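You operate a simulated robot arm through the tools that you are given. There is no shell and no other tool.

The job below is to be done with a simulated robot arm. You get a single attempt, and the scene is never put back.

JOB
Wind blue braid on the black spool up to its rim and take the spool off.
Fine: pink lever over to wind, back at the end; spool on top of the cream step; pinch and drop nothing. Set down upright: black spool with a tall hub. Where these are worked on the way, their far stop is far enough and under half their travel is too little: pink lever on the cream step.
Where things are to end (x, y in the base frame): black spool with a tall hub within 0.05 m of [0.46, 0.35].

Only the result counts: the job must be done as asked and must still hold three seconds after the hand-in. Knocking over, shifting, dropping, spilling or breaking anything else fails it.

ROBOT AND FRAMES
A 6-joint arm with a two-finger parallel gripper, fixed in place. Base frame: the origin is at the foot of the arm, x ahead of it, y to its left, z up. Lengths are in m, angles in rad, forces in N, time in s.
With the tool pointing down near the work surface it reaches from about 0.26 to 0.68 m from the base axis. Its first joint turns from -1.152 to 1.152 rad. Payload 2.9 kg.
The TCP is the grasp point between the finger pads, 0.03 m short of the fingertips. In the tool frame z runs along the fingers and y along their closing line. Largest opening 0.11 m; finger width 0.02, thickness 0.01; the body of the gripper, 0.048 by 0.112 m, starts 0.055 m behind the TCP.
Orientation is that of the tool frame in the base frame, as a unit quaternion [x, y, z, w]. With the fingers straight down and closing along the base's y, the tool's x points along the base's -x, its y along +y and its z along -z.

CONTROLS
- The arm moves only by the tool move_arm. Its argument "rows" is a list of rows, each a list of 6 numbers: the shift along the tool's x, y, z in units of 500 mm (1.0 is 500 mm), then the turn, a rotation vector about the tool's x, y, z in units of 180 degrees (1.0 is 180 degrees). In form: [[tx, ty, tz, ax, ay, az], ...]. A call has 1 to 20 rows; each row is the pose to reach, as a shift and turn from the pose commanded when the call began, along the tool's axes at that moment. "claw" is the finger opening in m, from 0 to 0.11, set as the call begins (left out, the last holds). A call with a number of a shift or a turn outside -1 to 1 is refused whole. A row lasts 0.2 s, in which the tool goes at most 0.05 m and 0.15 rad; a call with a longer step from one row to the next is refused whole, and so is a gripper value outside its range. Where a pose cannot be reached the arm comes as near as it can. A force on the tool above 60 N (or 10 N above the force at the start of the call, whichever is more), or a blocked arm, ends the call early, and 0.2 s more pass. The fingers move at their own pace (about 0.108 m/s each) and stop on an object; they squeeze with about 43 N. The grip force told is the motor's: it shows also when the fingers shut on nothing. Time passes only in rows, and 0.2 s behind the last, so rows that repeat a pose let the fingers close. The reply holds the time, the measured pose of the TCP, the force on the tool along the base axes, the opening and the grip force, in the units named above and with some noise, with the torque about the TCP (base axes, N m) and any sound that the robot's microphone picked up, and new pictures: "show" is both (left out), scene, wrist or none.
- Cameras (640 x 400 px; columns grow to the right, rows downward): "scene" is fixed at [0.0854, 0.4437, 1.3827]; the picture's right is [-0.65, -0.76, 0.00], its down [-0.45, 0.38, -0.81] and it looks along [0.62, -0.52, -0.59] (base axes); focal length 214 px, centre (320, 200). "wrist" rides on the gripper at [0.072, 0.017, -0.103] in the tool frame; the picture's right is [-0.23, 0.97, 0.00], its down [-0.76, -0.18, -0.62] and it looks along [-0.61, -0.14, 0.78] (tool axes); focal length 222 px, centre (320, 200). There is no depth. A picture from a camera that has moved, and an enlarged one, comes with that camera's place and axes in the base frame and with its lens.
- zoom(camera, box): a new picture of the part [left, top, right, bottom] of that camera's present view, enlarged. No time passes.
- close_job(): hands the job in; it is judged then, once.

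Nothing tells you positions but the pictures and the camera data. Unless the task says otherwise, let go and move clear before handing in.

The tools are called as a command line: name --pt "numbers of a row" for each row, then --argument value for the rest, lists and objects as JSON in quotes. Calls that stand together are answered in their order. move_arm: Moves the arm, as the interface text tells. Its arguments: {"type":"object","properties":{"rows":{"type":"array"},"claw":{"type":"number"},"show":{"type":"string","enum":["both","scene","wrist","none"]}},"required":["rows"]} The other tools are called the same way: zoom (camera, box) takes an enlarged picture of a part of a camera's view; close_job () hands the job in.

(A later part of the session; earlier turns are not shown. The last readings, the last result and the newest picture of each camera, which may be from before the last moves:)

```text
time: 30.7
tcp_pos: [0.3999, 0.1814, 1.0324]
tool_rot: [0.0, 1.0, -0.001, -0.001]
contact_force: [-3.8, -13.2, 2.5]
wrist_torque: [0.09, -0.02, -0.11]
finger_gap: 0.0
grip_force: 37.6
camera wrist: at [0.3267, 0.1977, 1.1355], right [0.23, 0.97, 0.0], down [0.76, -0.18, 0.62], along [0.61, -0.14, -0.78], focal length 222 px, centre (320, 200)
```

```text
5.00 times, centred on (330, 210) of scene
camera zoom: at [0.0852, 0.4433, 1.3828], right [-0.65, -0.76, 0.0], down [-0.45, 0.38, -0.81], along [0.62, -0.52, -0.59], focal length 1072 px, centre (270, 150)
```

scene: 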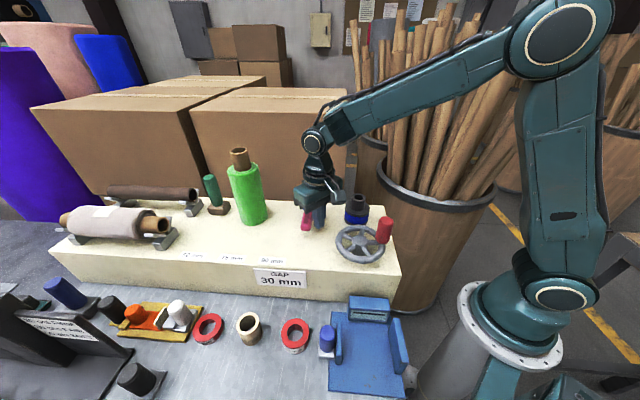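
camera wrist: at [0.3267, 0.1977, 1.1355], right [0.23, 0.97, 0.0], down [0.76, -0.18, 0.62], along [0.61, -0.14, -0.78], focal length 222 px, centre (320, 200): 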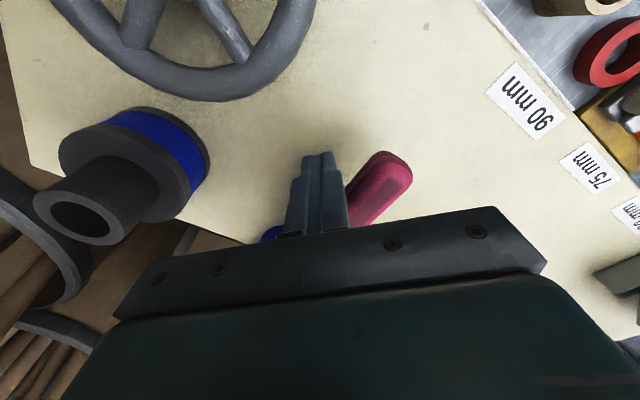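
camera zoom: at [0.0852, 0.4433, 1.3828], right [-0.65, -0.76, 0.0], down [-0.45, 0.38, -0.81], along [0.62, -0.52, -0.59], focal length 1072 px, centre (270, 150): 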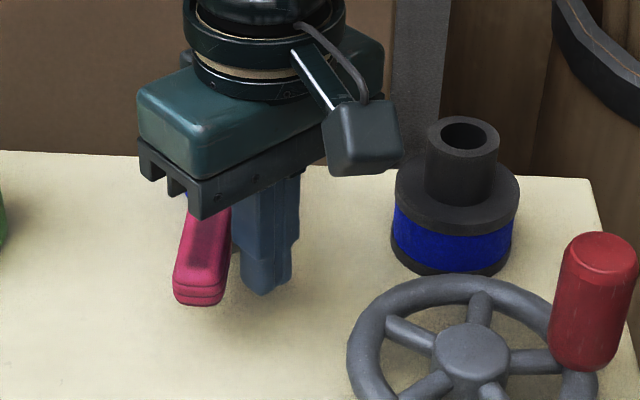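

The lever is back at its original position against the stop (about 13 N). I'll back off, rise, and move above the spool hub with the gripper opening.

move_arm --pt "0.04 -0.044 0 0 0 0" --pt "0.04 -0.044 -0.08 0 0 0" --pt "0.04 -0.044 -0.16 0 0 0" --pt "0.04 -0.044 -0.24 0 0 0" --pt "0.045 -0.13 -0.24 0 0 0" --pt "0.0512 -0.2 -0.24 0 0 0" --pt "0.0512 -0.23 -0.24 0 0 0" --pt "0.0512 -0.23 -0.24 0 0 0"

zoom --camera "scene" --box '[290, 170, 410, 260]'

```text
time: 32.5
tcp_pos: [0.3742, 0.0665, 1.1532]
tool_rot: [-0.002, 1.0, 0.0, 0.0]
contact_force: [-0.9, -0.2, 0.2]
wrist_torque: [-0.01, -0.02, 0.05]
finger_gap: 0.0
grip_force: 37.8
camera wrist: at [0.3014, 0.0827, 1.2559], right [0.22, 0.97, 0.0], down [0.76, -0.18, 0.62], along [0.61, -0.14, -0.78], focal length 222 px, centre (320, 200)
```

scene: 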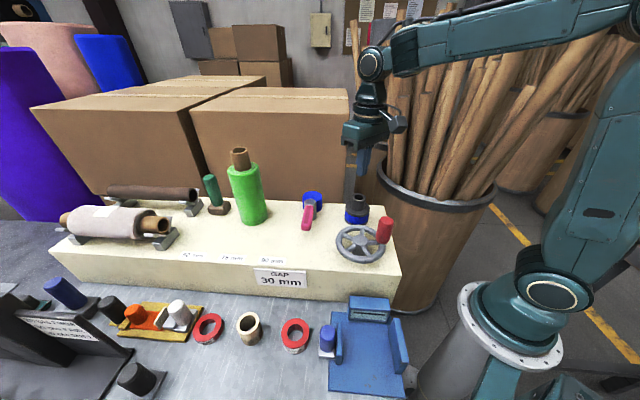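
wrist: 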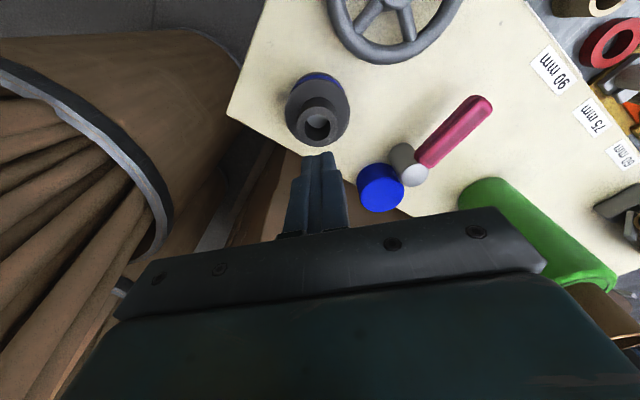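

```text
4.44 times, centred on (350, 215) of scene
camera zoom: at [0.0854, 0.4437, 1.3827], right [-0.65, -0.76, 0.0], down [-0.45, 0.38, -0.81], along [0.62, -0.52, -0.59], focal length 953 px, centre (187, 133)
```

zoom: 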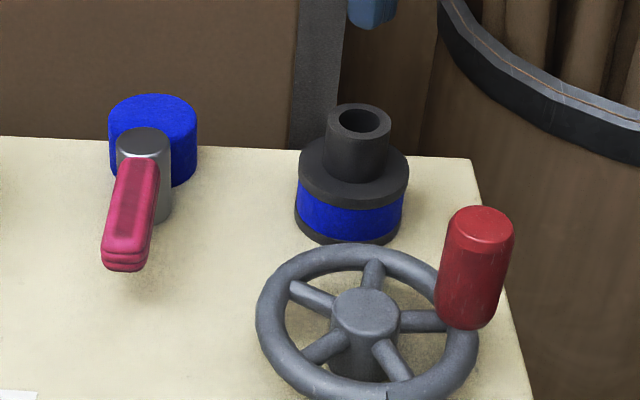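

The hub is centred under the tool at about (0.373, 0.066). I'll open the gripper and descend in two stages.

move_arm --pt "0 0 0 0 0 0" --pt "0.002 -0.001 0 0 0 0" --pt "0.002 -0.001 0.06 0 0 0" --pt "0.002 -0.001 0.1 0 0 0" --pt "0.002 -0.001 0.1 0 0 0" --claw 0.08

zoom --camera "wrist" --box '[220, 80, 420, 220]'

zoom --camera "scene" --box '[310, 160, 410, 240]'

```text
time: 33.7
tcp_pos: [0.3724, 0.0663, 1.101]
tool_rot: [-0.001, 1.0, 0.002, 0.0]
contact_force: [-0.3, -0.4, 0.2]
wrist_torque: [-0.01, 0.01, 0.02]
finger_gap: 0.0802
grip_force: 0.1
camera wrist: at [0.2998, 0.0821, 1.2047], right [0.22, 0.97, 0.0], down [0.76, -0.18, 0.62], along [0.61, -0.14, -0.78], focal length 222 px, centre (320, 200)
```

scene: 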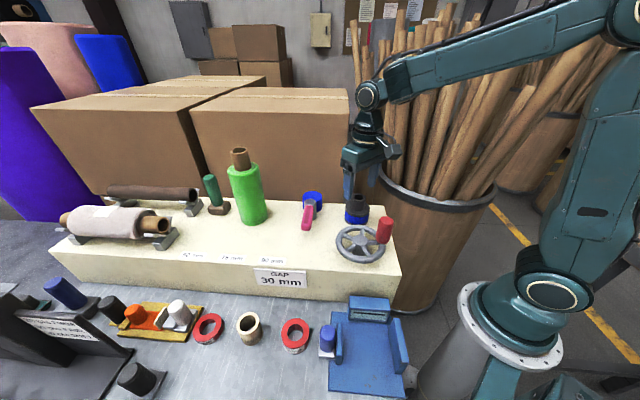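
wrist: 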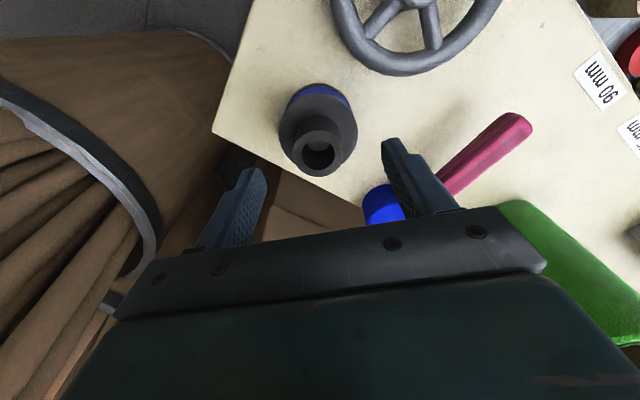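

```text
2.86 times, centred on (320, 150) of wrist
camera zoom: at [0.2998, 0.0821, 1.2047], right [0.22, 0.97, 0.0], down [0.76, -0.18, 0.62], along [0.61, -0.14, -0.78], focal length 635 px, centre (320, 343)
```

zoom: 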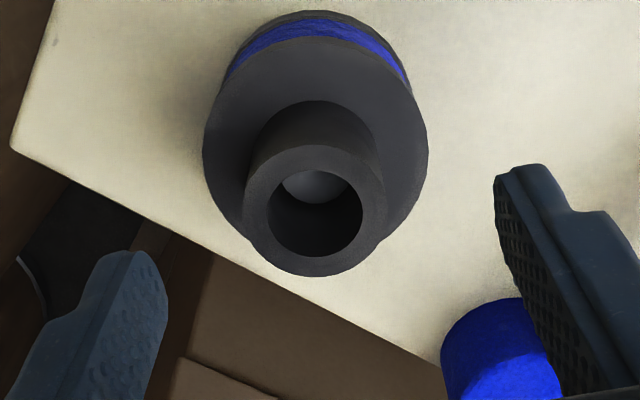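

```text
5.00 times, centred on (360, 200) of scene
camera zoom: at [0.0854, 0.4437, 1.3827], right [-0.65, -0.76, 0.0], down [-0.45, 0.38, -0.81], along [0.62, -0.52, -0.59], focal length 1072 px, centre (120, 200)
```

zoom: 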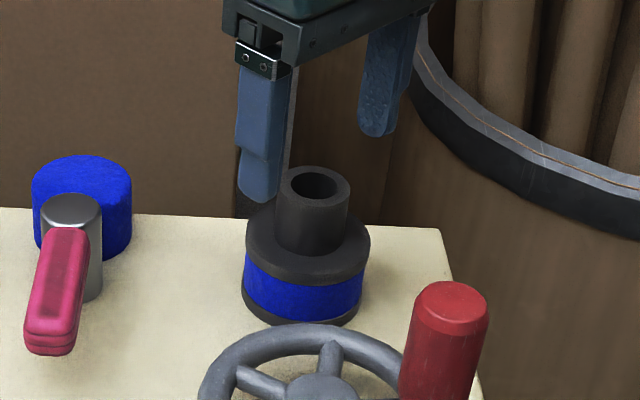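

The hub fits between the open fingers. I'll descend the last 5 cm and then close on the hub.

move_arm --pt "-0.003 -0.004 0.05 0 0 0" --pt "-0.003 -0.004 0.08 0 0 0" --pt "-0.003 -0.004 0.097 0 0 0" --pt "-0.003 -0.004 0.097 0 0 0" --show "scene"

zoom --camera "scene" --box '[310, 160, 410, 240]'

zoom --camera "wrist" --box '[200, 80, 440, 240]'

```text
time: 34.7
tcp_pos: [0.3742, 0.0635, 1.0541]
tool_rot: [0.0, 1.0, 0.001, 0.0]
contact_force: [-0.2, 0.6, -0.1]
wrist_torque: [0.02, 0.01, 0.03]
finger_gap: 0.0801
grip_force: 0.0
```

scene: 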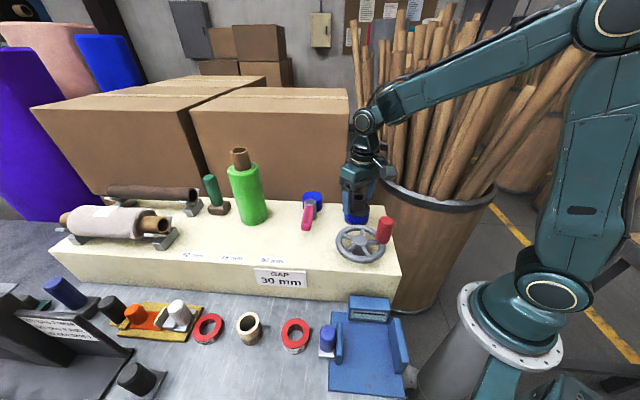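

```text
5.00 times, centred on (360, 200) of scene
camera zoom: at [0.0854, 0.4437, 1.3827], right [-0.65, -0.76, 0.0], down [-0.45, 0.38, -0.81], along [0.62, -0.52, -0.59], focal length 1072 px, centre (120, 200)
```

zoom: 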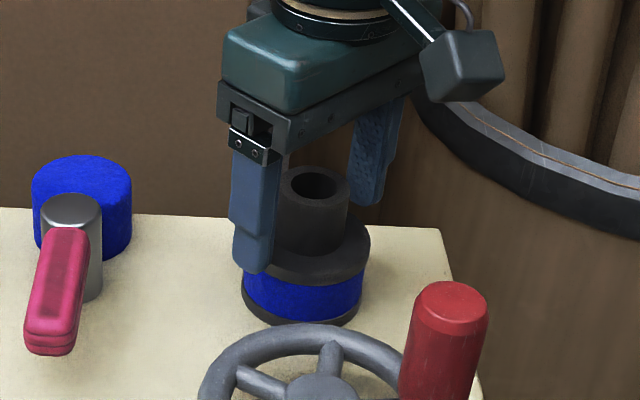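

```text
2.50 times, centred on (320, 160) of wrist
camera zoom: at [0.3018, 0.0804, 1.157], right [0.22, 0.97, 0.0], down [0.76, -0.18, 0.62], along [0.61, -0.14, -0.78], focal length 555 px, centre (320, 300)
```

zoom: 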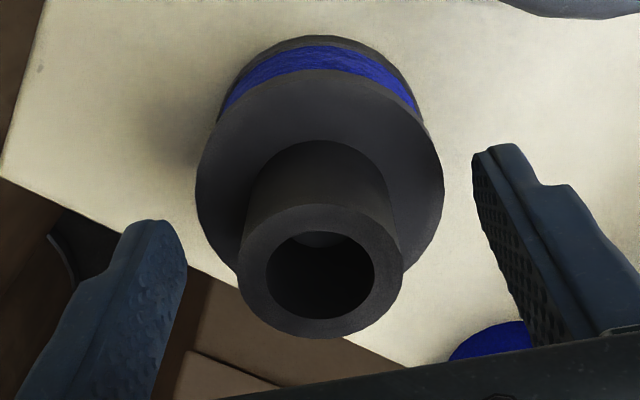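

The hub is centred at about (0.375, 0.0636) between the fingers. I'll close on it now.

move_arm --pt "0 0 0 0 0 0" --pt "0 0 0 0 0 0" --pt "0 0 0 0 0 0" --claw 0.03 --show "none"

zoom --camera "scene" --box '[310, 160, 410, 240]'

```text
time: 35.5
tcp_pos: [0.3732, 0.0637, 1.0525]
tool_rot: [-0.001, 1.0, 0.002, -0.001]
contact_force: [-0.1, -0.6, 0.0]
wrist_torque: [0.03, 0.01, 0.04]
finger_gap: 0.0364
grip_force: 43.3
```

```text
5.00 times, centred on (360, 200) of scene
camera zoom: at [0.0854, 0.4437, 1.3827], right [-0.65, -0.76, 0.0], down [-0.45, 0.38, -0.81], along [0.62, -0.52, -0.59], focal length 1072 px, centre (120, 200)
```

zoom: 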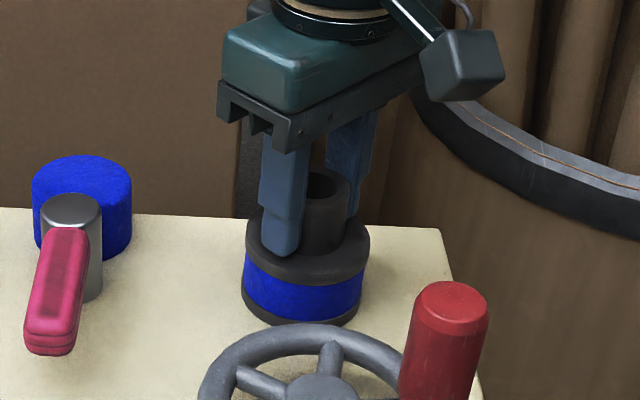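

I have a firm grip on the hub at a 36.4 mm gap. I'll lift straight up slowly off the spindle.

move_arm --pt "0 0 -0.015 0 0 0" --pt "0 0 -0.04 0 0 0" --pt "0 0 -0.07 0 0 0" --pt "0 0 -0.1 0 0 0" --pt "0 0 -0.13 0 0 0" --pt "0 0 -0.16 0 0 0" --pt "0 0 -0.2 0 0 0" --pt "0 0 -0.24 0 0 0" --pt "0 0 -0.26 0 0 0"

zoom --camera "scene" --box '[300, 150, 420, 240]'

```text
time: 37.5
tcp_pos: [0.3756, 0.0646, 1.1839]
tool_rot: [-0.001, 1.0, 0.002, -0.001]
contact_force: [0.2, -1.0, 0.7]
wrist_torque: [0.0, -0.02, -0.02]
finger_gap: 0.0301
grip_force: 0.1
camera wrist: at [0.3034, 0.0812, 1.2869], right [0.22, 0.97, 0.0], down [0.76, -0.18, 0.62], along [0.61, -0.14, -0.78], focal length 222 px, centre (320, 200)
```

scene: 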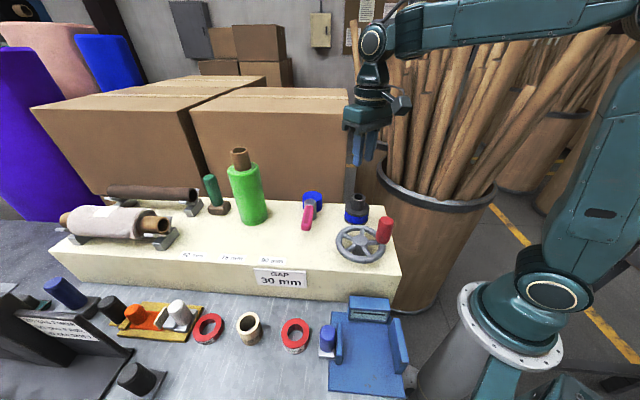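
wrist: 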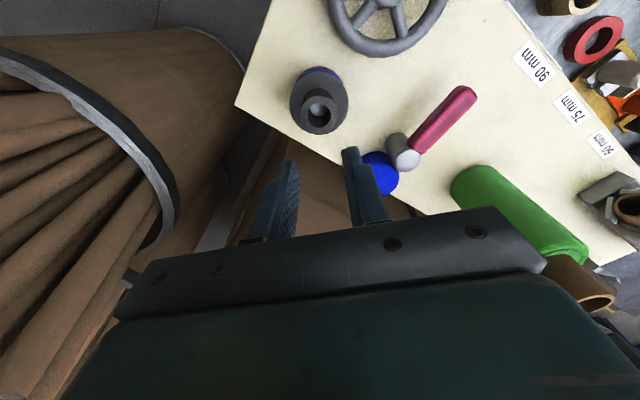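

```text
4.44 times, centred on (360, 195) of scene
camera zoom: at [0.0854, 0.4437, 1.3827], right [-0.65, -0.76, 0.0], down [-0.45, 0.38, -0.81], along [0.62, -0.52, -0.59], focal length 953 px, centre (142, 222)
```

zoom: 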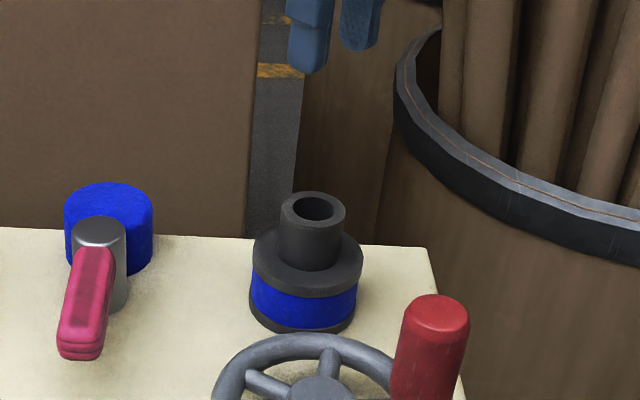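

The spool slipped out of the grip and still sits on its spindle. I'll check whether it moved or tilted before trying again.

zoom --camera "scene" --box '[330, 180, 390, 225]'

zoom --camera "wrist" --box '[270, 50, 370, 150]'

zoom --camera "scene" --box '[280, 180, 340, 235]'

```text
8.89 times, centred on (360, 202) of scene
camera zoom: at [0.0854, 0.4437, 1.3827], right [-0.65, -0.76, 0.0], down [-0.45, 0.38, -0.81], along [0.62, -0.52, -0.59], focal length 1906 px, centre (-36, 178)
```

zoom: 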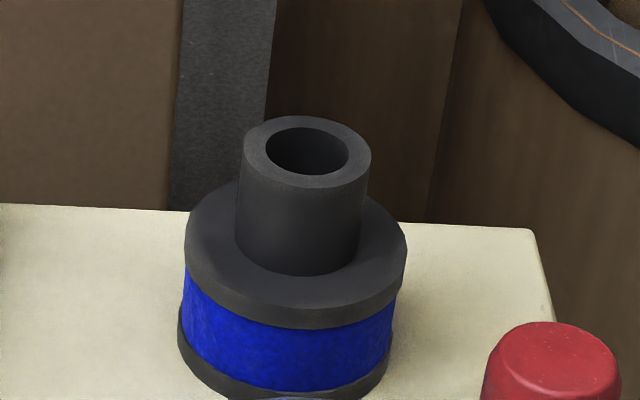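

```text
4.00 times, centred on (320, 100) of wrist
camera zoom: at [0.3034, 0.0812, 1.2869], right [0.22, 0.97, 0.0], down [0.76, -0.18, 0.62], along [0.61, -0.14, -0.78], focal length 888 px, centre (320, 600)
```

zoom: 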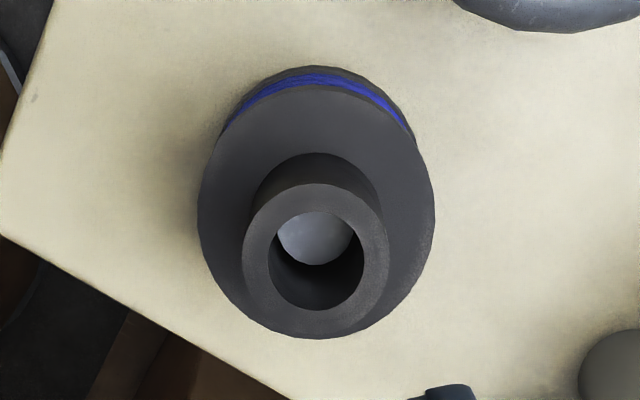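

```text
7.27 times, centred on (310, 208) of scene
camera zoom: at [0.0854, 0.4437, 1.3827], right [-0.65, -0.76, 0.0], down [-0.45, 0.38, -0.81], along [0.62, -0.52, -0.59], focal length 1560 px, centre (393, 146)
```

zoom: 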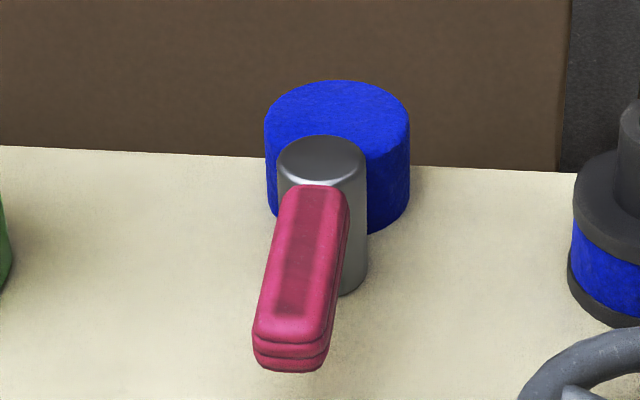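

The spool sits flat, shifted only about 1 mm, so it just slipped at the fingertips. I'll regrip about 4 mm lower with the gripper commanded fully closed, then lift much more slowly.

move_arm --pt "0 0 0 0 0 0" --pt "0 0 0.06 0 0 0" --pt "0 0 0.13 0 0 0" --pt "0 0 0.2 0 0 0" --pt "0 0 0.25 0 0 0" --pt "0 0 0.26 0 0 0" --pt "0 0 0.264 0 0 0" --pt "0 0 0.266 0 0 0" --pt "0 0 0.268 0 0 0" --claw 0.075 --show "none"

zoom --camera "scene" --box '[330, 170, 390, 225]'

zoom --camera "wrist" --box '[200, 80, 440, 240]'

```text
time: 39.5
tcp_pos: [0.3763, 0.066, 1.0491]
tool_rot: [0.0, 1.0, 0.001, 0.0]
contact_force: [0.1, -0.6, 0.4]
wrist_torque: [-0.01, -0.01, 0.02]
finger_gap: 0.0752
grip_force: 0.0
```

```text
7.27 times, centred on (360, 198) of scene
camera zoom: at [0.0854, 0.4437, 1.3827], right [-0.65, -0.76, 0.0], down [-0.45, 0.38, -0.81], along [0.62, -0.52, -0.59], focal length 1560 px, centre (29, 218)
```

zoom: 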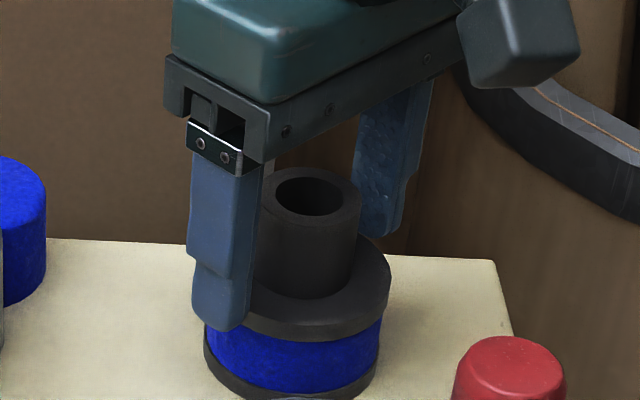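

```text
2.50 times, centred on (320, 160) of wrist
camera zoom: at [0.3028, 0.0817, 1.1531], right [0.22, 0.97, 0.0], down [0.76, -0.18, 0.62], along [0.61, -0.14, -0.78], focal length 555 px, centre (320, 300)
```

zoom: 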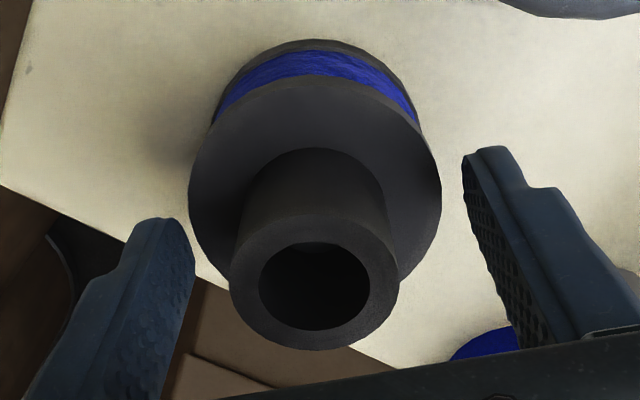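

The fingers are around the hub and slightly lower. I'll close fully and read the gap.

move_arm --pt "0 0 0 0 0 0" --pt "0 0 0 0 0 0" --pt "0 0 0 0 0 0" --pt "0 0 0 0 0 0" --claw 0.0 --show "none"

zoom --camera "scene" --box '[330, 170, 390, 225]'

zoom --camera "wrist" --box '[200, 80, 440, 240]'

```text
time: 40.5
tcp_pos: [0.3757, 0.0651, 1.049]
tool_rot: [-0.001, 1.0, 0.0, 0.0]
contact_force: [-0.4, -3.6, -0.7]
wrist_torque: [-0.08, 0.04, -0.01]
finger_gap: 0.0662
grip_force: 42.8
```

```text
7.27 times, centred on (360, 198) of scene
camera zoom: at [0.0854, 0.4436, 1.3827], right [-0.65, -0.76, 0.0], down [-0.45, 0.38, -0.81], along [0.62, -0.52, -0.59], focal length 1560 px, centre (29, 218)
```

zoom: 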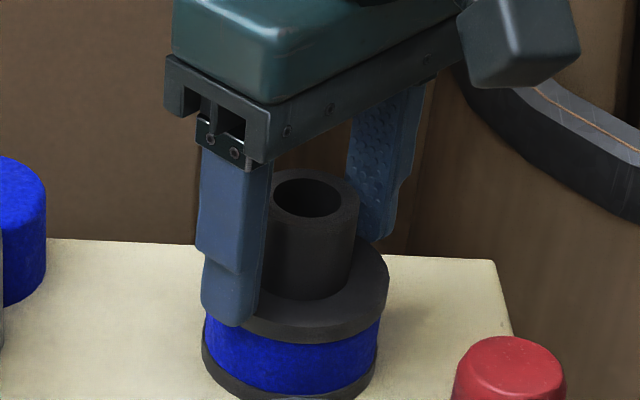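

```text
2.50 times, centred on (320, 160) of wrist
camera zoom: at [0.3028, 0.0816, 1.1531], right [0.23, 0.97, 0.0], down [0.76, -0.18, 0.62], along [0.61, -0.14, -0.78], focal length 555 px, centre (320, 300)
```

zoom: 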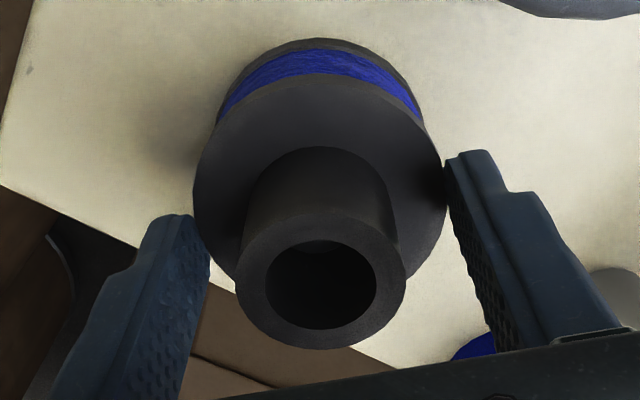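

The gap reads 66 mm, which means the tips caught the upper flange edge, so its top is slightly above z = 1.019. I'll open, rise 4 to 5 mm, and close on the hub again.

move_arm --pt "0 0 0 0 0 0" --pt "0 0 0 0 0 0" --pt "0 0 -0.009 0 0 0" --pt "0 0 -0.009 0 0 0" --claw 0.08 --show "none"

move_arm --pt "0 0 0 0 0 0" --pt "0 0 0 0 0 0" --pt "0 0 0 0 0 0" --pt "0 0 0 0 0 0" --claw 0.0 --show "wrist"

zoom --camera "scene" --box '[330, 170, 390, 225]'

zoom --camera "wrist" --box '[200, 80, 440, 240]'

```text
time: 41.5
tcp_pos: [0.3755, 0.0639, 1.0544]
tool_rot: [-0.001, 1.0, 0.001, 0.0]
contact_force: [0.7, -0.1, -0.1]
wrist_torque: [-0.03, -0.01, 0.0]
finger_gap: 0.0801
grip_force: 0.1
```

```text
time: 42.5
tcp_pos: [0.3745, 0.0652, 1.0541]
tool_rot: [-0.002, 1.0, 0.001, 0.0]
contact_force: [0.0, 0.6, 0.2]
wrist_torque: [-0.01, 0.04, 0.02]
finger_gap: 0.0361
grip_force: 42.6
camera wrist: at [0.3028, 0.0812, 1.1576], right [0.23, 0.97, 0.0], down [0.76, -0.18, 0.62], along [0.61, -0.14, -0.78], focal length 222 px, centre (320, 200)
```

wrist: 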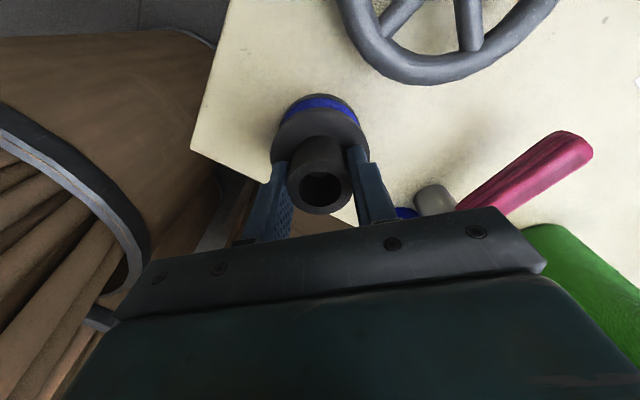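

```text
7.27 times, centred on (360, 198) of scene
camera zoom: at [0.0854, 0.4437, 1.3827], right [-0.65, -0.76, 0.0], down [-0.45, 0.38, -0.81], along [0.62, -0.52, -0.59], focal length 1560 px, centre (29, 218)
```

zoom: 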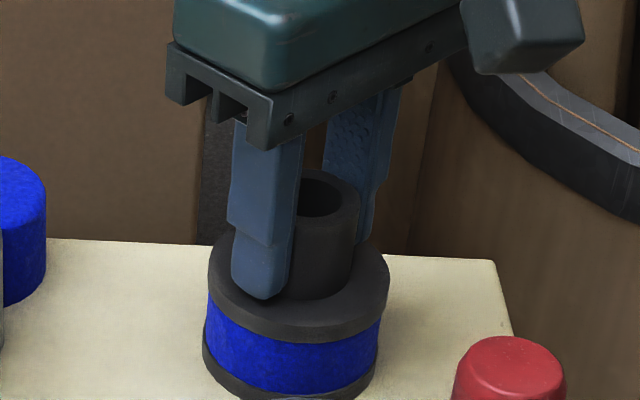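

```text
2.50 times, centred on (320, 160) of wrist
camera zoom: at [0.3028, 0.0812, 1.1576], right [0.23, 0.97, 0.0], down [0.76, -0.18, 0.62], along [0.61, -0.14, -0.78], focal length 555 px, centre (320, 300)
```

zoom: 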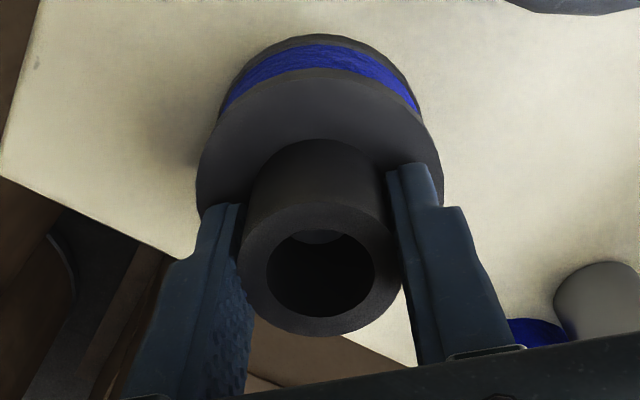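

The grip is good and aligned, with a 36.1 mm gap at 43 N. I'll lift only 6 mm slowly and check the force and gap.

move_arm --pt "0 0 -0.003 0 0 0" --pt "0 0 -0.006 0 0 0" --pt "0 0 -0.009 0 0 0" --pt "0 0 -0.012 0 0 0" --show "none"

zoom --camera "scene" --box '[330, 170, 390, 225]'

```text
time: 43.5
tcp_pos: [0.3746, 0.0643, 1.0596]
tool_rot: [-0.002, 1.0, 0.001, 0.001]
contact_force: [0.6, 0.4, -0.1]
wrist_torque: [0.01, 0.0, -0.03]
finger_gap: 0.0359
grip_force: 43.5
```

```text
7.27 times, centred on (360, 198) of scene
camera zoom: at [0.0854, 0.4437, 1.3827], right [-0.65, -0.76, 0.0], down [-0.45, 0.38, -0.81], along [0.62, -0.52, -0.59], focal length 1560 px, centre (29, 218)
```

zoom: 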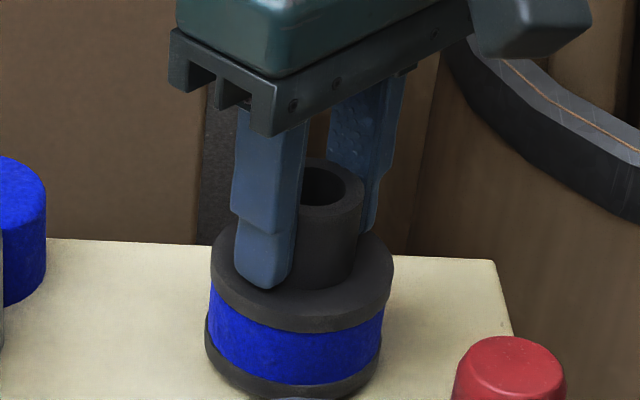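

The spool is rising with the fingers this time. I'll continue lifting slowly and check again.

move_arm --pt "0 0 -0.004 0 0 0" --pt "0 0 -0.008 0 0 0" --pt "0 0 -0.012 0 0 0" --pt "0 0 -0.016 0 0 0" --pt "0 0 -0.02 0 0 0" --pt "0 0 -0.024 0 0 0" --pt "0 0 -0.028 0 0 0" --pt "0 0 -0.032 0 0 0" --show "none"

zoom --camera "scene" --box '[330, 170, 390, 225]'

zoom --camera "wrist" --box '[200, 80, 440, 240]'

```text
time: 45.3
tcp_pos: [0.373, 0.0648, 1.0774]
tool_rot: [0.0, 1.0, 0.001, -0.001]
contact_force: [-0.1, 0.1, -0.6]
wrist_torque: [-0.02, -0.05, 0.02]
finger_gap: 0.0359
grip_force: 42.9
```

```text
7.27 times, centred on (360, 198) of scene
camera zoom: at [0.0854, 0.4437, 1.3827], right [-0.65, -0.76, 0.0], down [-0.45, 0.38, -0.81], along [0.62, -0.52, -0.59], focal length 1560 px, centre (29, 218)
```

zoom: 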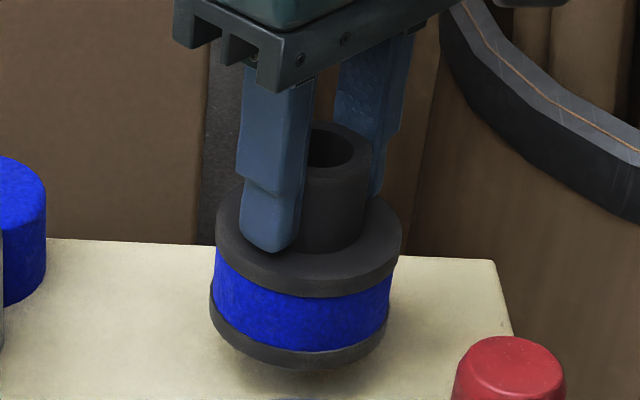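

```text
2.50 times, centred on (320, 160) of wrist
camera zoom: at [0.3011, 0.081, 1.1797], right [0.22, 0.97, 0.0], down [0.76, -0.18, 0.62], along [0.61, -0.14, -0.78], focal length 555 px, centre (320, 300)
```

zoom: 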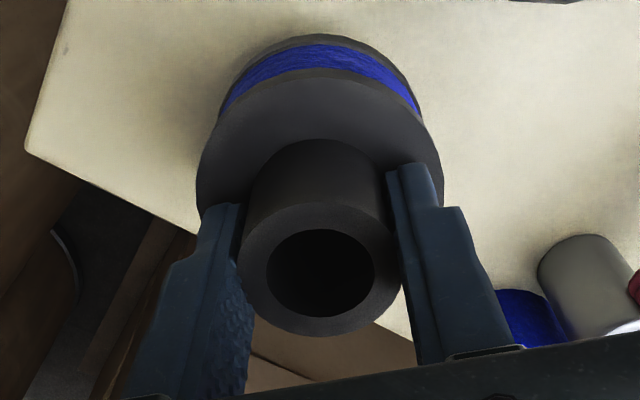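

The spool is firmly held and lifts cleanly. I'll continue up slowly to clear the spindle.

move_arm --pt "0 0 -0.006 0 0 0" --pt "0 0 -0.012 0 0 0" --pt "0 0 -0.018 0 0 0" --pt "0 0 -0.024 0 0 0" --pt "0 0 -0.03 0 0 0" --pt "0 0 -0.036 0 0 0" --pt "0 0 -0.042 0 0 0" --pt "0 0 -0.048 0 0 0" --pt "0 0 -0.054 0 0 0" --pt "0 0 -0.06 0 0 0" --pt "0 0 -0.066 0 0 0" --pt "0 0 -0.072 0 0 0" --pt "0 0 -0.078 0 0 0" --pt "0 0 -0.084 0 0 0" --pt "0 0 -0.09 0 0 0" --pt "0 0 -0.096 0 0 0" --pt "0 0 -0.102 0 0 0" --pt "0 0 -0.108 0 0 0" --pt "0 0 -0.114 0 0 0" --pt "0 0 -0.12 0 0 0" --show "scene"

zoom --camera "scene" --box '[320, 150, 400, 225]'

zoom --camera "wrist" --box '[200, 80, 440, 240]'

```text
time: 49.5
tcp_pos: [0.3743, 0.0641, 1.138]
tool_rot: [-0.002, 1.0, 0.001, -0.001]
contact_force: [0.0, -0.3, -1.8]
wrist_torque: [0.0, -0.01, 0.03]
finger_gap: 0.0357
grip_force: 43.2
```

scene: 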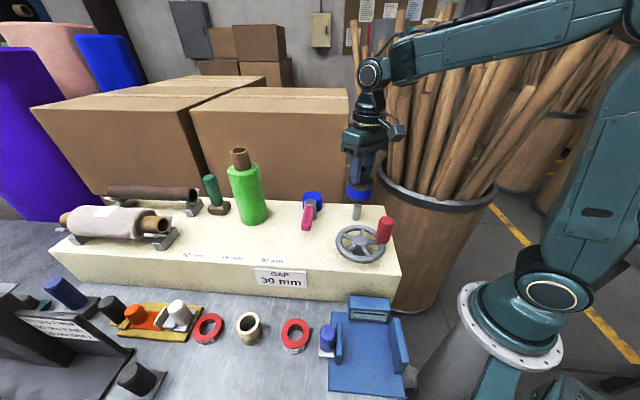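

```text
5.33 times, centred on (360, 188) of scene
camera zoom: at [0.0854, 0.4437, 1.3827], right [-0.65, -0.76, 0.0], down [-0.45, 0.38, -0.81], along [0.62, -0.52, -0.59], focal length 1144 px, centre (107, 267)
```

zoom: 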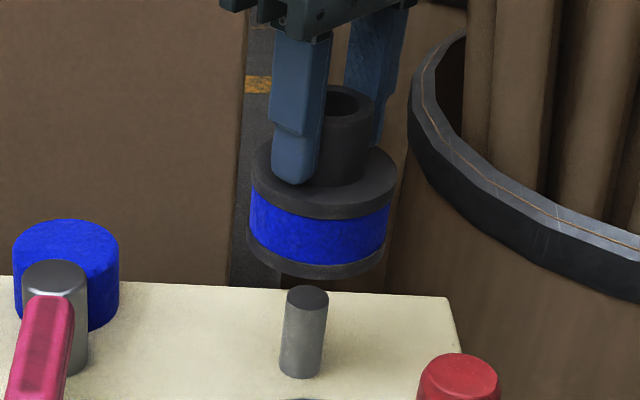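

```text
2.50 times, centred on (320, 160) of wrist
camera zoom: at [0.302, 0.0806, 1.24], right [0.22, 0.97, 0.0], down [0.76, -0.18, 0.62], along [0.61, -0.14, -0.78], focal length 555 px, centre (320, 300)
```

zoom: 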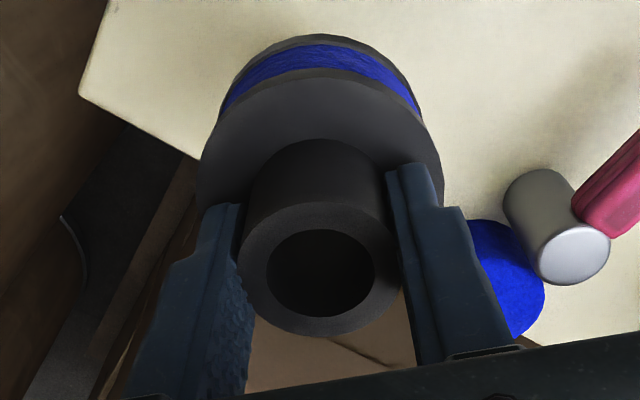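

The spool is clear of the spindle. I'll rise 3 cm more and carry it gently toward about (0.478, 0.332). That is inside the tolerance but farther from the step's front edge.

move_arm --pt "0 0 -0.012 0 0 0" --pt "0 0 -0.026 0 0 0" --pt "0 0 -0.042 0 0 0" --pt "0 0 -0.056 0 0 0" --pt "-0.004 0.01 -0.06 0 0 0" --pt "-0.011 0.028 -0.06 0 0 0" --pt "-0.0191 0.0491 -0.06 0 0 0" --pt "-0.0277 0.0715 -0.06 0 0 0" --pt "-0.0364 0.0938 -0.06 0 0 0" --pt "-0.0451 0.1161 -0.06 0 0 0" --pt "-0.0537 0.1384 -0.06 0 0 0" --pt "-0.0624 0.1608 -0.06 0 0 0" --pt "-0.0711 0.1831 -0.06 0 0 0" --pt "-0.0797 0.2054 -0.06 0 0 0" --pt "-0.0884 0.2278 -0.06 0 0 0" --pt "-0.0971 0.2501 -0.06 0 0 0" --pt "-0.1058 0.2724 -0.06 0 0 0" --pt "-0.1144 0.2948 -0.06 0 0 0" --pt "-0.122 0.314 -0.06 0 0 0" --pt "-0.126 0.324 -0.06 0 0 0" --show "both"

```text
time: 53.7
tcp_pos: [0.4374, 0.2269, 1.1662]
tool_rot: [-0.001, 1.0, 0.001, 0.0]
contact_force: [0.6, 0.1, -1.1]
wrist_torque: [0.03, 0.03, -0.02]
finger_gap: 0.0355
grip_force: 43.1
camera wrist: at [0.3645, 0.2434, 1.2694], right [0.22, 0.97, 0.0], down [0.76, -0.18, 0.62], along [0.61, -0.14, -0.78], focal length 222 px, centre (320, 200)
```

scene: 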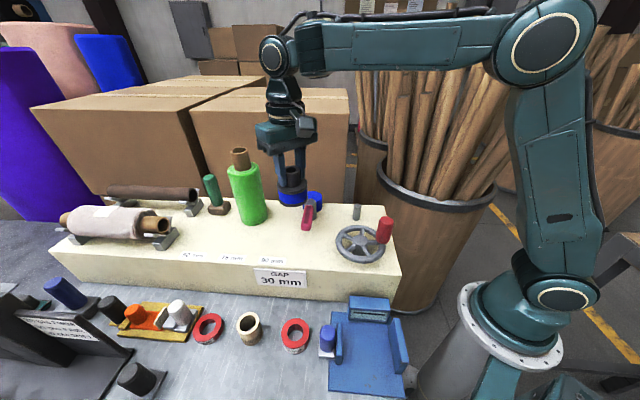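
wrist: 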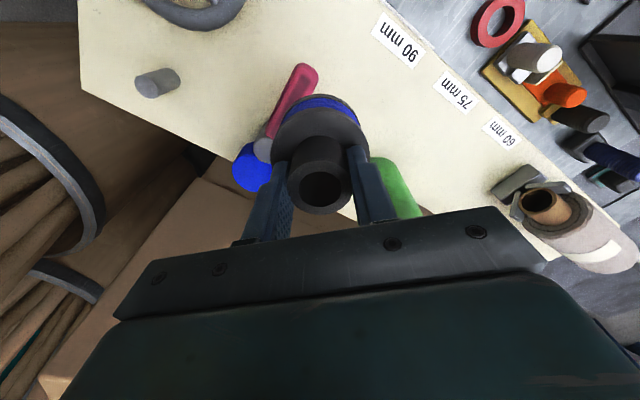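

Carrying is going well and the grip is steady. I'll move the rest of the way and then lower to about 8 mm above the step.

move_arm --pt "-0.004 0.01 0 0 0 0" --pt "-0.012 0.03 0 0 0 0" --pt "-0.021 0.054 0 0 0 0" --pt "-0.031 0.08 0 0 0 0" --pt "-0.041 0.106 0 0 0 0" --pt "-0.051 0.132 0 0 0 0" --pt "-0.061 0.158 0 0 0 0" --pt "-0.071 0.184 0 0 0 0" --pt "-0.079 0.203 0 0 0 0" --pt "-0.0814 0.211 0 0 0 0" --pt "-0.0814 0.211 0.015 0 0 0" --pt "-0.0814 0.211 0.04 0 0 0" --pt "-0.0814 0.211 0.065 0 0 0" --pt "-0.0814 0.211 0.09 0 0 0" --pt "-0.0814 0.211 0.115 0 0 0" --pt "-0.0814 0.211 0.14 0 0 0" --pt "-0.0814 0.211 0.165 0 0 0" --pt "-0.0814 0.211 0.185 0 0 0" --pt "-0.0814 0.211 0.198 0 0 0" --pt "-0.0814 0.211 0.204 0 0 0"

zoom --camera "scene" --box '[220, 160, 320, 270]'

zoom --camera "wrist" --box '[200, 80, 440, 240]'

```text
time: 57.9
tcp_pos: [0.4776, 0.332, 1.0636]
tool_rot: [-0.001, 1.0, 0.0, 0.001]
contact_force: [0.2, -0.4, -0.7]
wrist_torque: [0.03, -0.05, 0.0]
finger_gap: 0.0358
grip_force: 43.5
camera wrist: at [0.4051, 0.3486, 1.1674], right [0.22, 0.97, 0.0], down [0.76, -0.18, 0.62], along [0.61, -0.14, -0.78], focal length 222 px, centre (320, 200)
```

scene: 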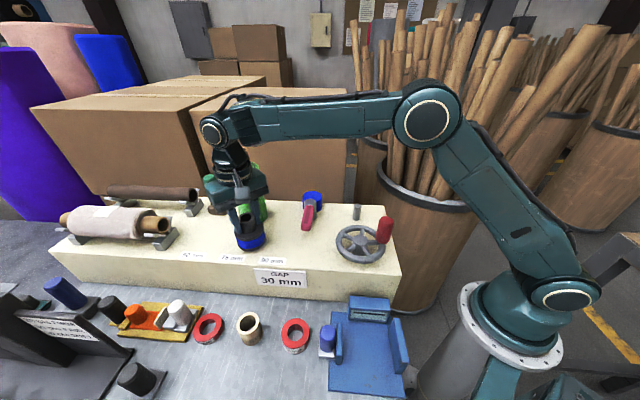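
wrist: 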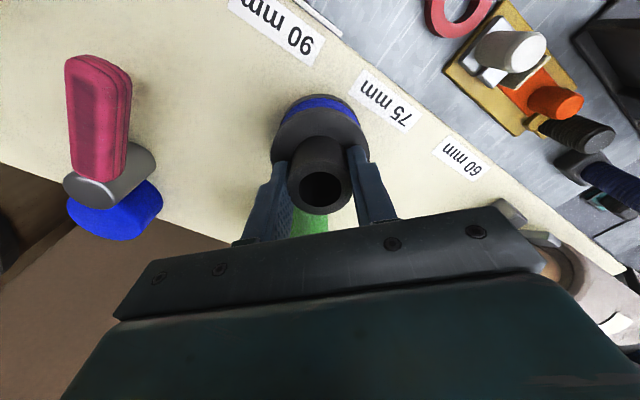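

```text
3.64 times, centred on (270, 215) of scene
camera zoom: at [0.0854, 0.4437, 1.3827], right [-0.65, -0.76, 0.0], down [-0.45, 0.38, -0.81], along [0.62, -0.52, -0.59], focal length 780 px, centre (502, 146)
```

zoom: 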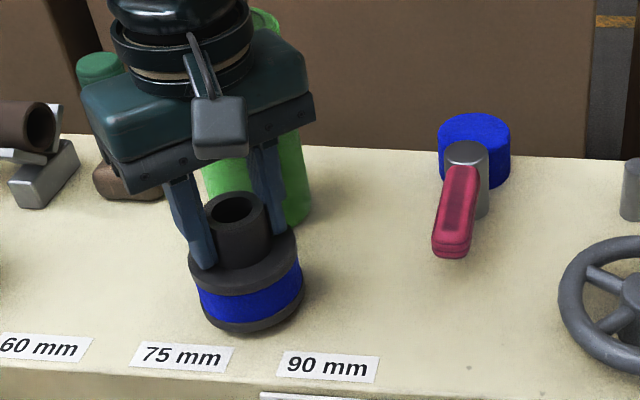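

```text
2.50 times, centred on (320, 160) of wrist
camera zoom: at [0.4051, 0.3486, 1.1674], right [0.22, 0.97, 0.0], down [0.76, -0.18, 0.62], along [0.61, -0.14, -0.78], focal length 555 px, centre (320, 300)
```

zoom: 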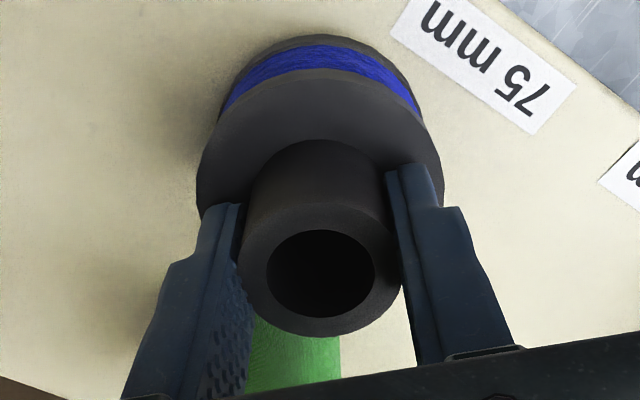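

The spool hangs upright about 1 cm above the step, well placed. I'll lower it in 1 mm steps and watch for contact.

move_arm --pt "0 0 0.002 0 0 0" --pt "0 0 0.004 0 0 0" --pt "0 0 0.006 0 0 0" --pt "0 0 0.008 0 0 0" --pt "0 0 0.01 0 0 0" --pt "0 0 0.012 0 0 0" --pt "0 0 0.014 0 0 0" --pt "0 0 0.015 0 0 0" --pt "0 0 0.016 0 0 0" --show "none"

zoom --camera "scene" --box '[225, 190, 285, 260]'

```text
time: 59.9
tcp_pos: [0.477, 0.3317, 1.0564]
tool_rot: [-0.001, 1.0, 0.001, 0.0]
contact_force: [0.1, 1.0, -1.2]
wrist_torque: [-0.02, -0.02, 0.0]
finger_gap: 0.0354
grip_force: 42.8
```

```text
5.71 times, centred on (255, 225) of scene
camera zoom: at [0.0854, 0.4437, 1.3827], right [-0.65, -0.76, 0.0], down [-0.45, 0.38, -0.81], along [0.62, -0.52, -0.59], focal length 1226 px, centre (691, 57)
```

zoom: 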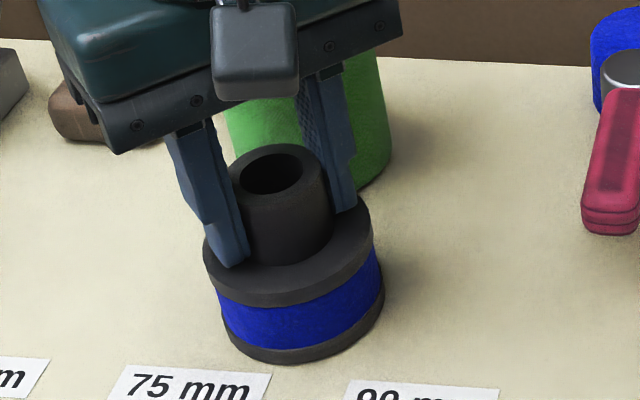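

No contact yet; the reading is only the spool's small weight. I'll continue down in half-millimetre steps.

move_arm --pt "0 0 0.001 0 0 0" --pt "0 0 0.002 0 0 0" --pt "0 0 0.003 0 0 0" --pt "0 0 0.004 0 0 0" --pt "0 0 0.005 0 0 0" --show "none"

move_arm --pt "0 0 0.001 0 0 0" --pt "0 0 0.002 0 0 0" --pt "0 0 0.003 0 0 0" --show "none"

```text
time: 61.1
tcp_pos: [0.4779, 0.3327, 1.0535]
tool_rot: [-0.001, 1.0, 0.001, 0.002]
contact_force: [-1.5, -0.6, 6.3]
wrist_torque: [-0.27, 0.26, -0.03]
finger_gap: 0.0356
grip_force: 43.0
```

```text
time: 61.9
tcp_pos: [0.4774, 0.3328, 1.054]
tool_rot: [-0.002, 1.0, 0.003, 0.002]
contact_force: [-3.1, 0.2, 22.7]
wrist_torque: [-0.24, 0.83, 0.04]
finger_gap: 0.0356
grip_force: 42.5
```

Contact is confirmed at 22 N. I'll ease up about 1.5 mm to relieve the pressure and then release.

move_arm --pt "0 0 -0.0015 0 0 0" --pt "0 0 -0.003 0 0 0" --pt "0 0 -0.003 0 0 0" --show "none"

zoom --camera "scene" --box '[225, 190, 285, 260]'

```text
time: 62.7
tcp_pos: [0.4782, 0.3324, 1.055]
tool_rot: [-0.002, 1.0, 0.002, 0.002]
contact_force: [1.2, 4.7, 23.0]
wrist_torque: [0.1, 0.31, -0.03]
finger_gap: 0.0356
grip_force: 42.8
```

```text
5.71 times, centred on (255, 225) of scene
camera zoom: at [0.0851, 0.4436, 1.3827], right [-0.65, -0.76, 0.0], down [-0.45, 0.38, -0.81], along [0.62, -0.52, -0.59], focal length 1226 px, centre (691, 57)
```

zoom: 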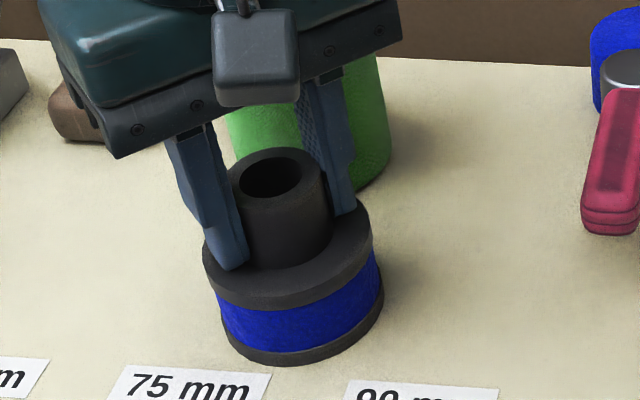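

Force is still 23 N. I'll ease up a little more before releasing.

move_arm --pt "0 0 -0.001 0 0 0" --pt "0 0 -0.002 0 0 0" --pt "0 0 -0.002 0 0 0" --show "none"

```text
time: 63.5
tcp_pos: [0.4781, 0.3317, 1.0541]
tool_rot: [-0.001, 1.0, 0.001, 0.0]
contact_force: [1.9, 4.8, 12.4]
wrist_torque: [0.31, -0.5, 0.16]
finger_gap: 0.0354
grip_force: 42.9
```

move_arm --pt "0 0 -0.0008 0 0 0" --pt "0 0 -0.0012 0 0 0" --pt "0 0 -0.0012 0 0 0" --show "none"

```text
time: 64.3
tcp_pos: [0.4766, 0.332, 1.0537]
tool_rot: [-0.001, 1.0, 0.0, -0.001]
contact_force: [2.1, 0.9, 5.2]
wrist_torque: [0.03, -0.36, 0.01]
finger_gap: 0.0355
grip_force: 42.7
```

The force has eased to about 5 N with the spool resting on the step. I'll open the fingers now.

move_arm --pt "0 0 0 0 0 0" --pt "0 0 0 0 0 0" --pt "0 0 0 0 0 0" --claw 0.075 --show "none"

zoom --camera "scene" --box '[225, 190, 285, 260]'

zoom --camera "wrist" --box '[200, 80, 440, 240]'

```text
time: 65.1
tcp_pos: [0.4772, 0.3313, 1.0538]
tool_rot: [-0.001, 1.0, 0.0, 0.0]
contact_force: [-0.2, -0.1, 0.1]
wrist_torque: [0.0, -0.01, 0.0]
finger_gap: 0.0753
grip_force: 0.1
```

```text
5.71 times, centred on (255, 225) of scene
camera zoom: at [0.0854, 0.4437, 1.3827], right [-0.65, -0.76, 0.0], down [-0.45, 0.38, -0.81], along [0.62, -0.52, -0.59], focal length 1226 px, centre (691, 57)
```

zoom: 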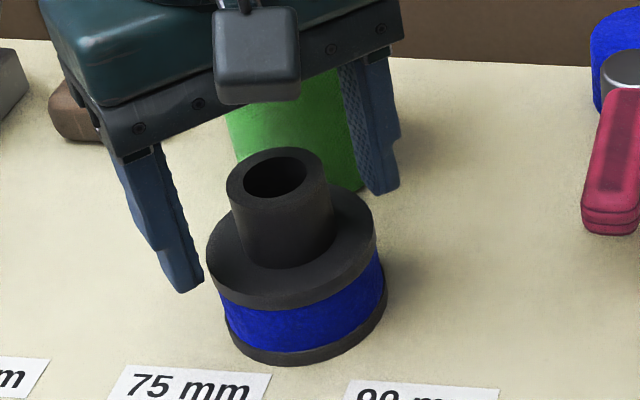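

```text
2.50 times, centred on (320, 160) of wrist
camera zoom: at [0.4046, 0.3483, 1.1581], right [0.22, 0.97, 0.0], down [0.76, -0.18, 0.62], along [0.61, -0.14, -0.78], focal length 555 px, centre (320, 300)
```

zoom: 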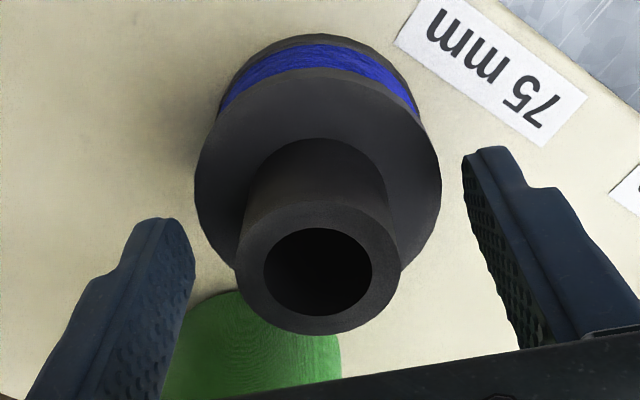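

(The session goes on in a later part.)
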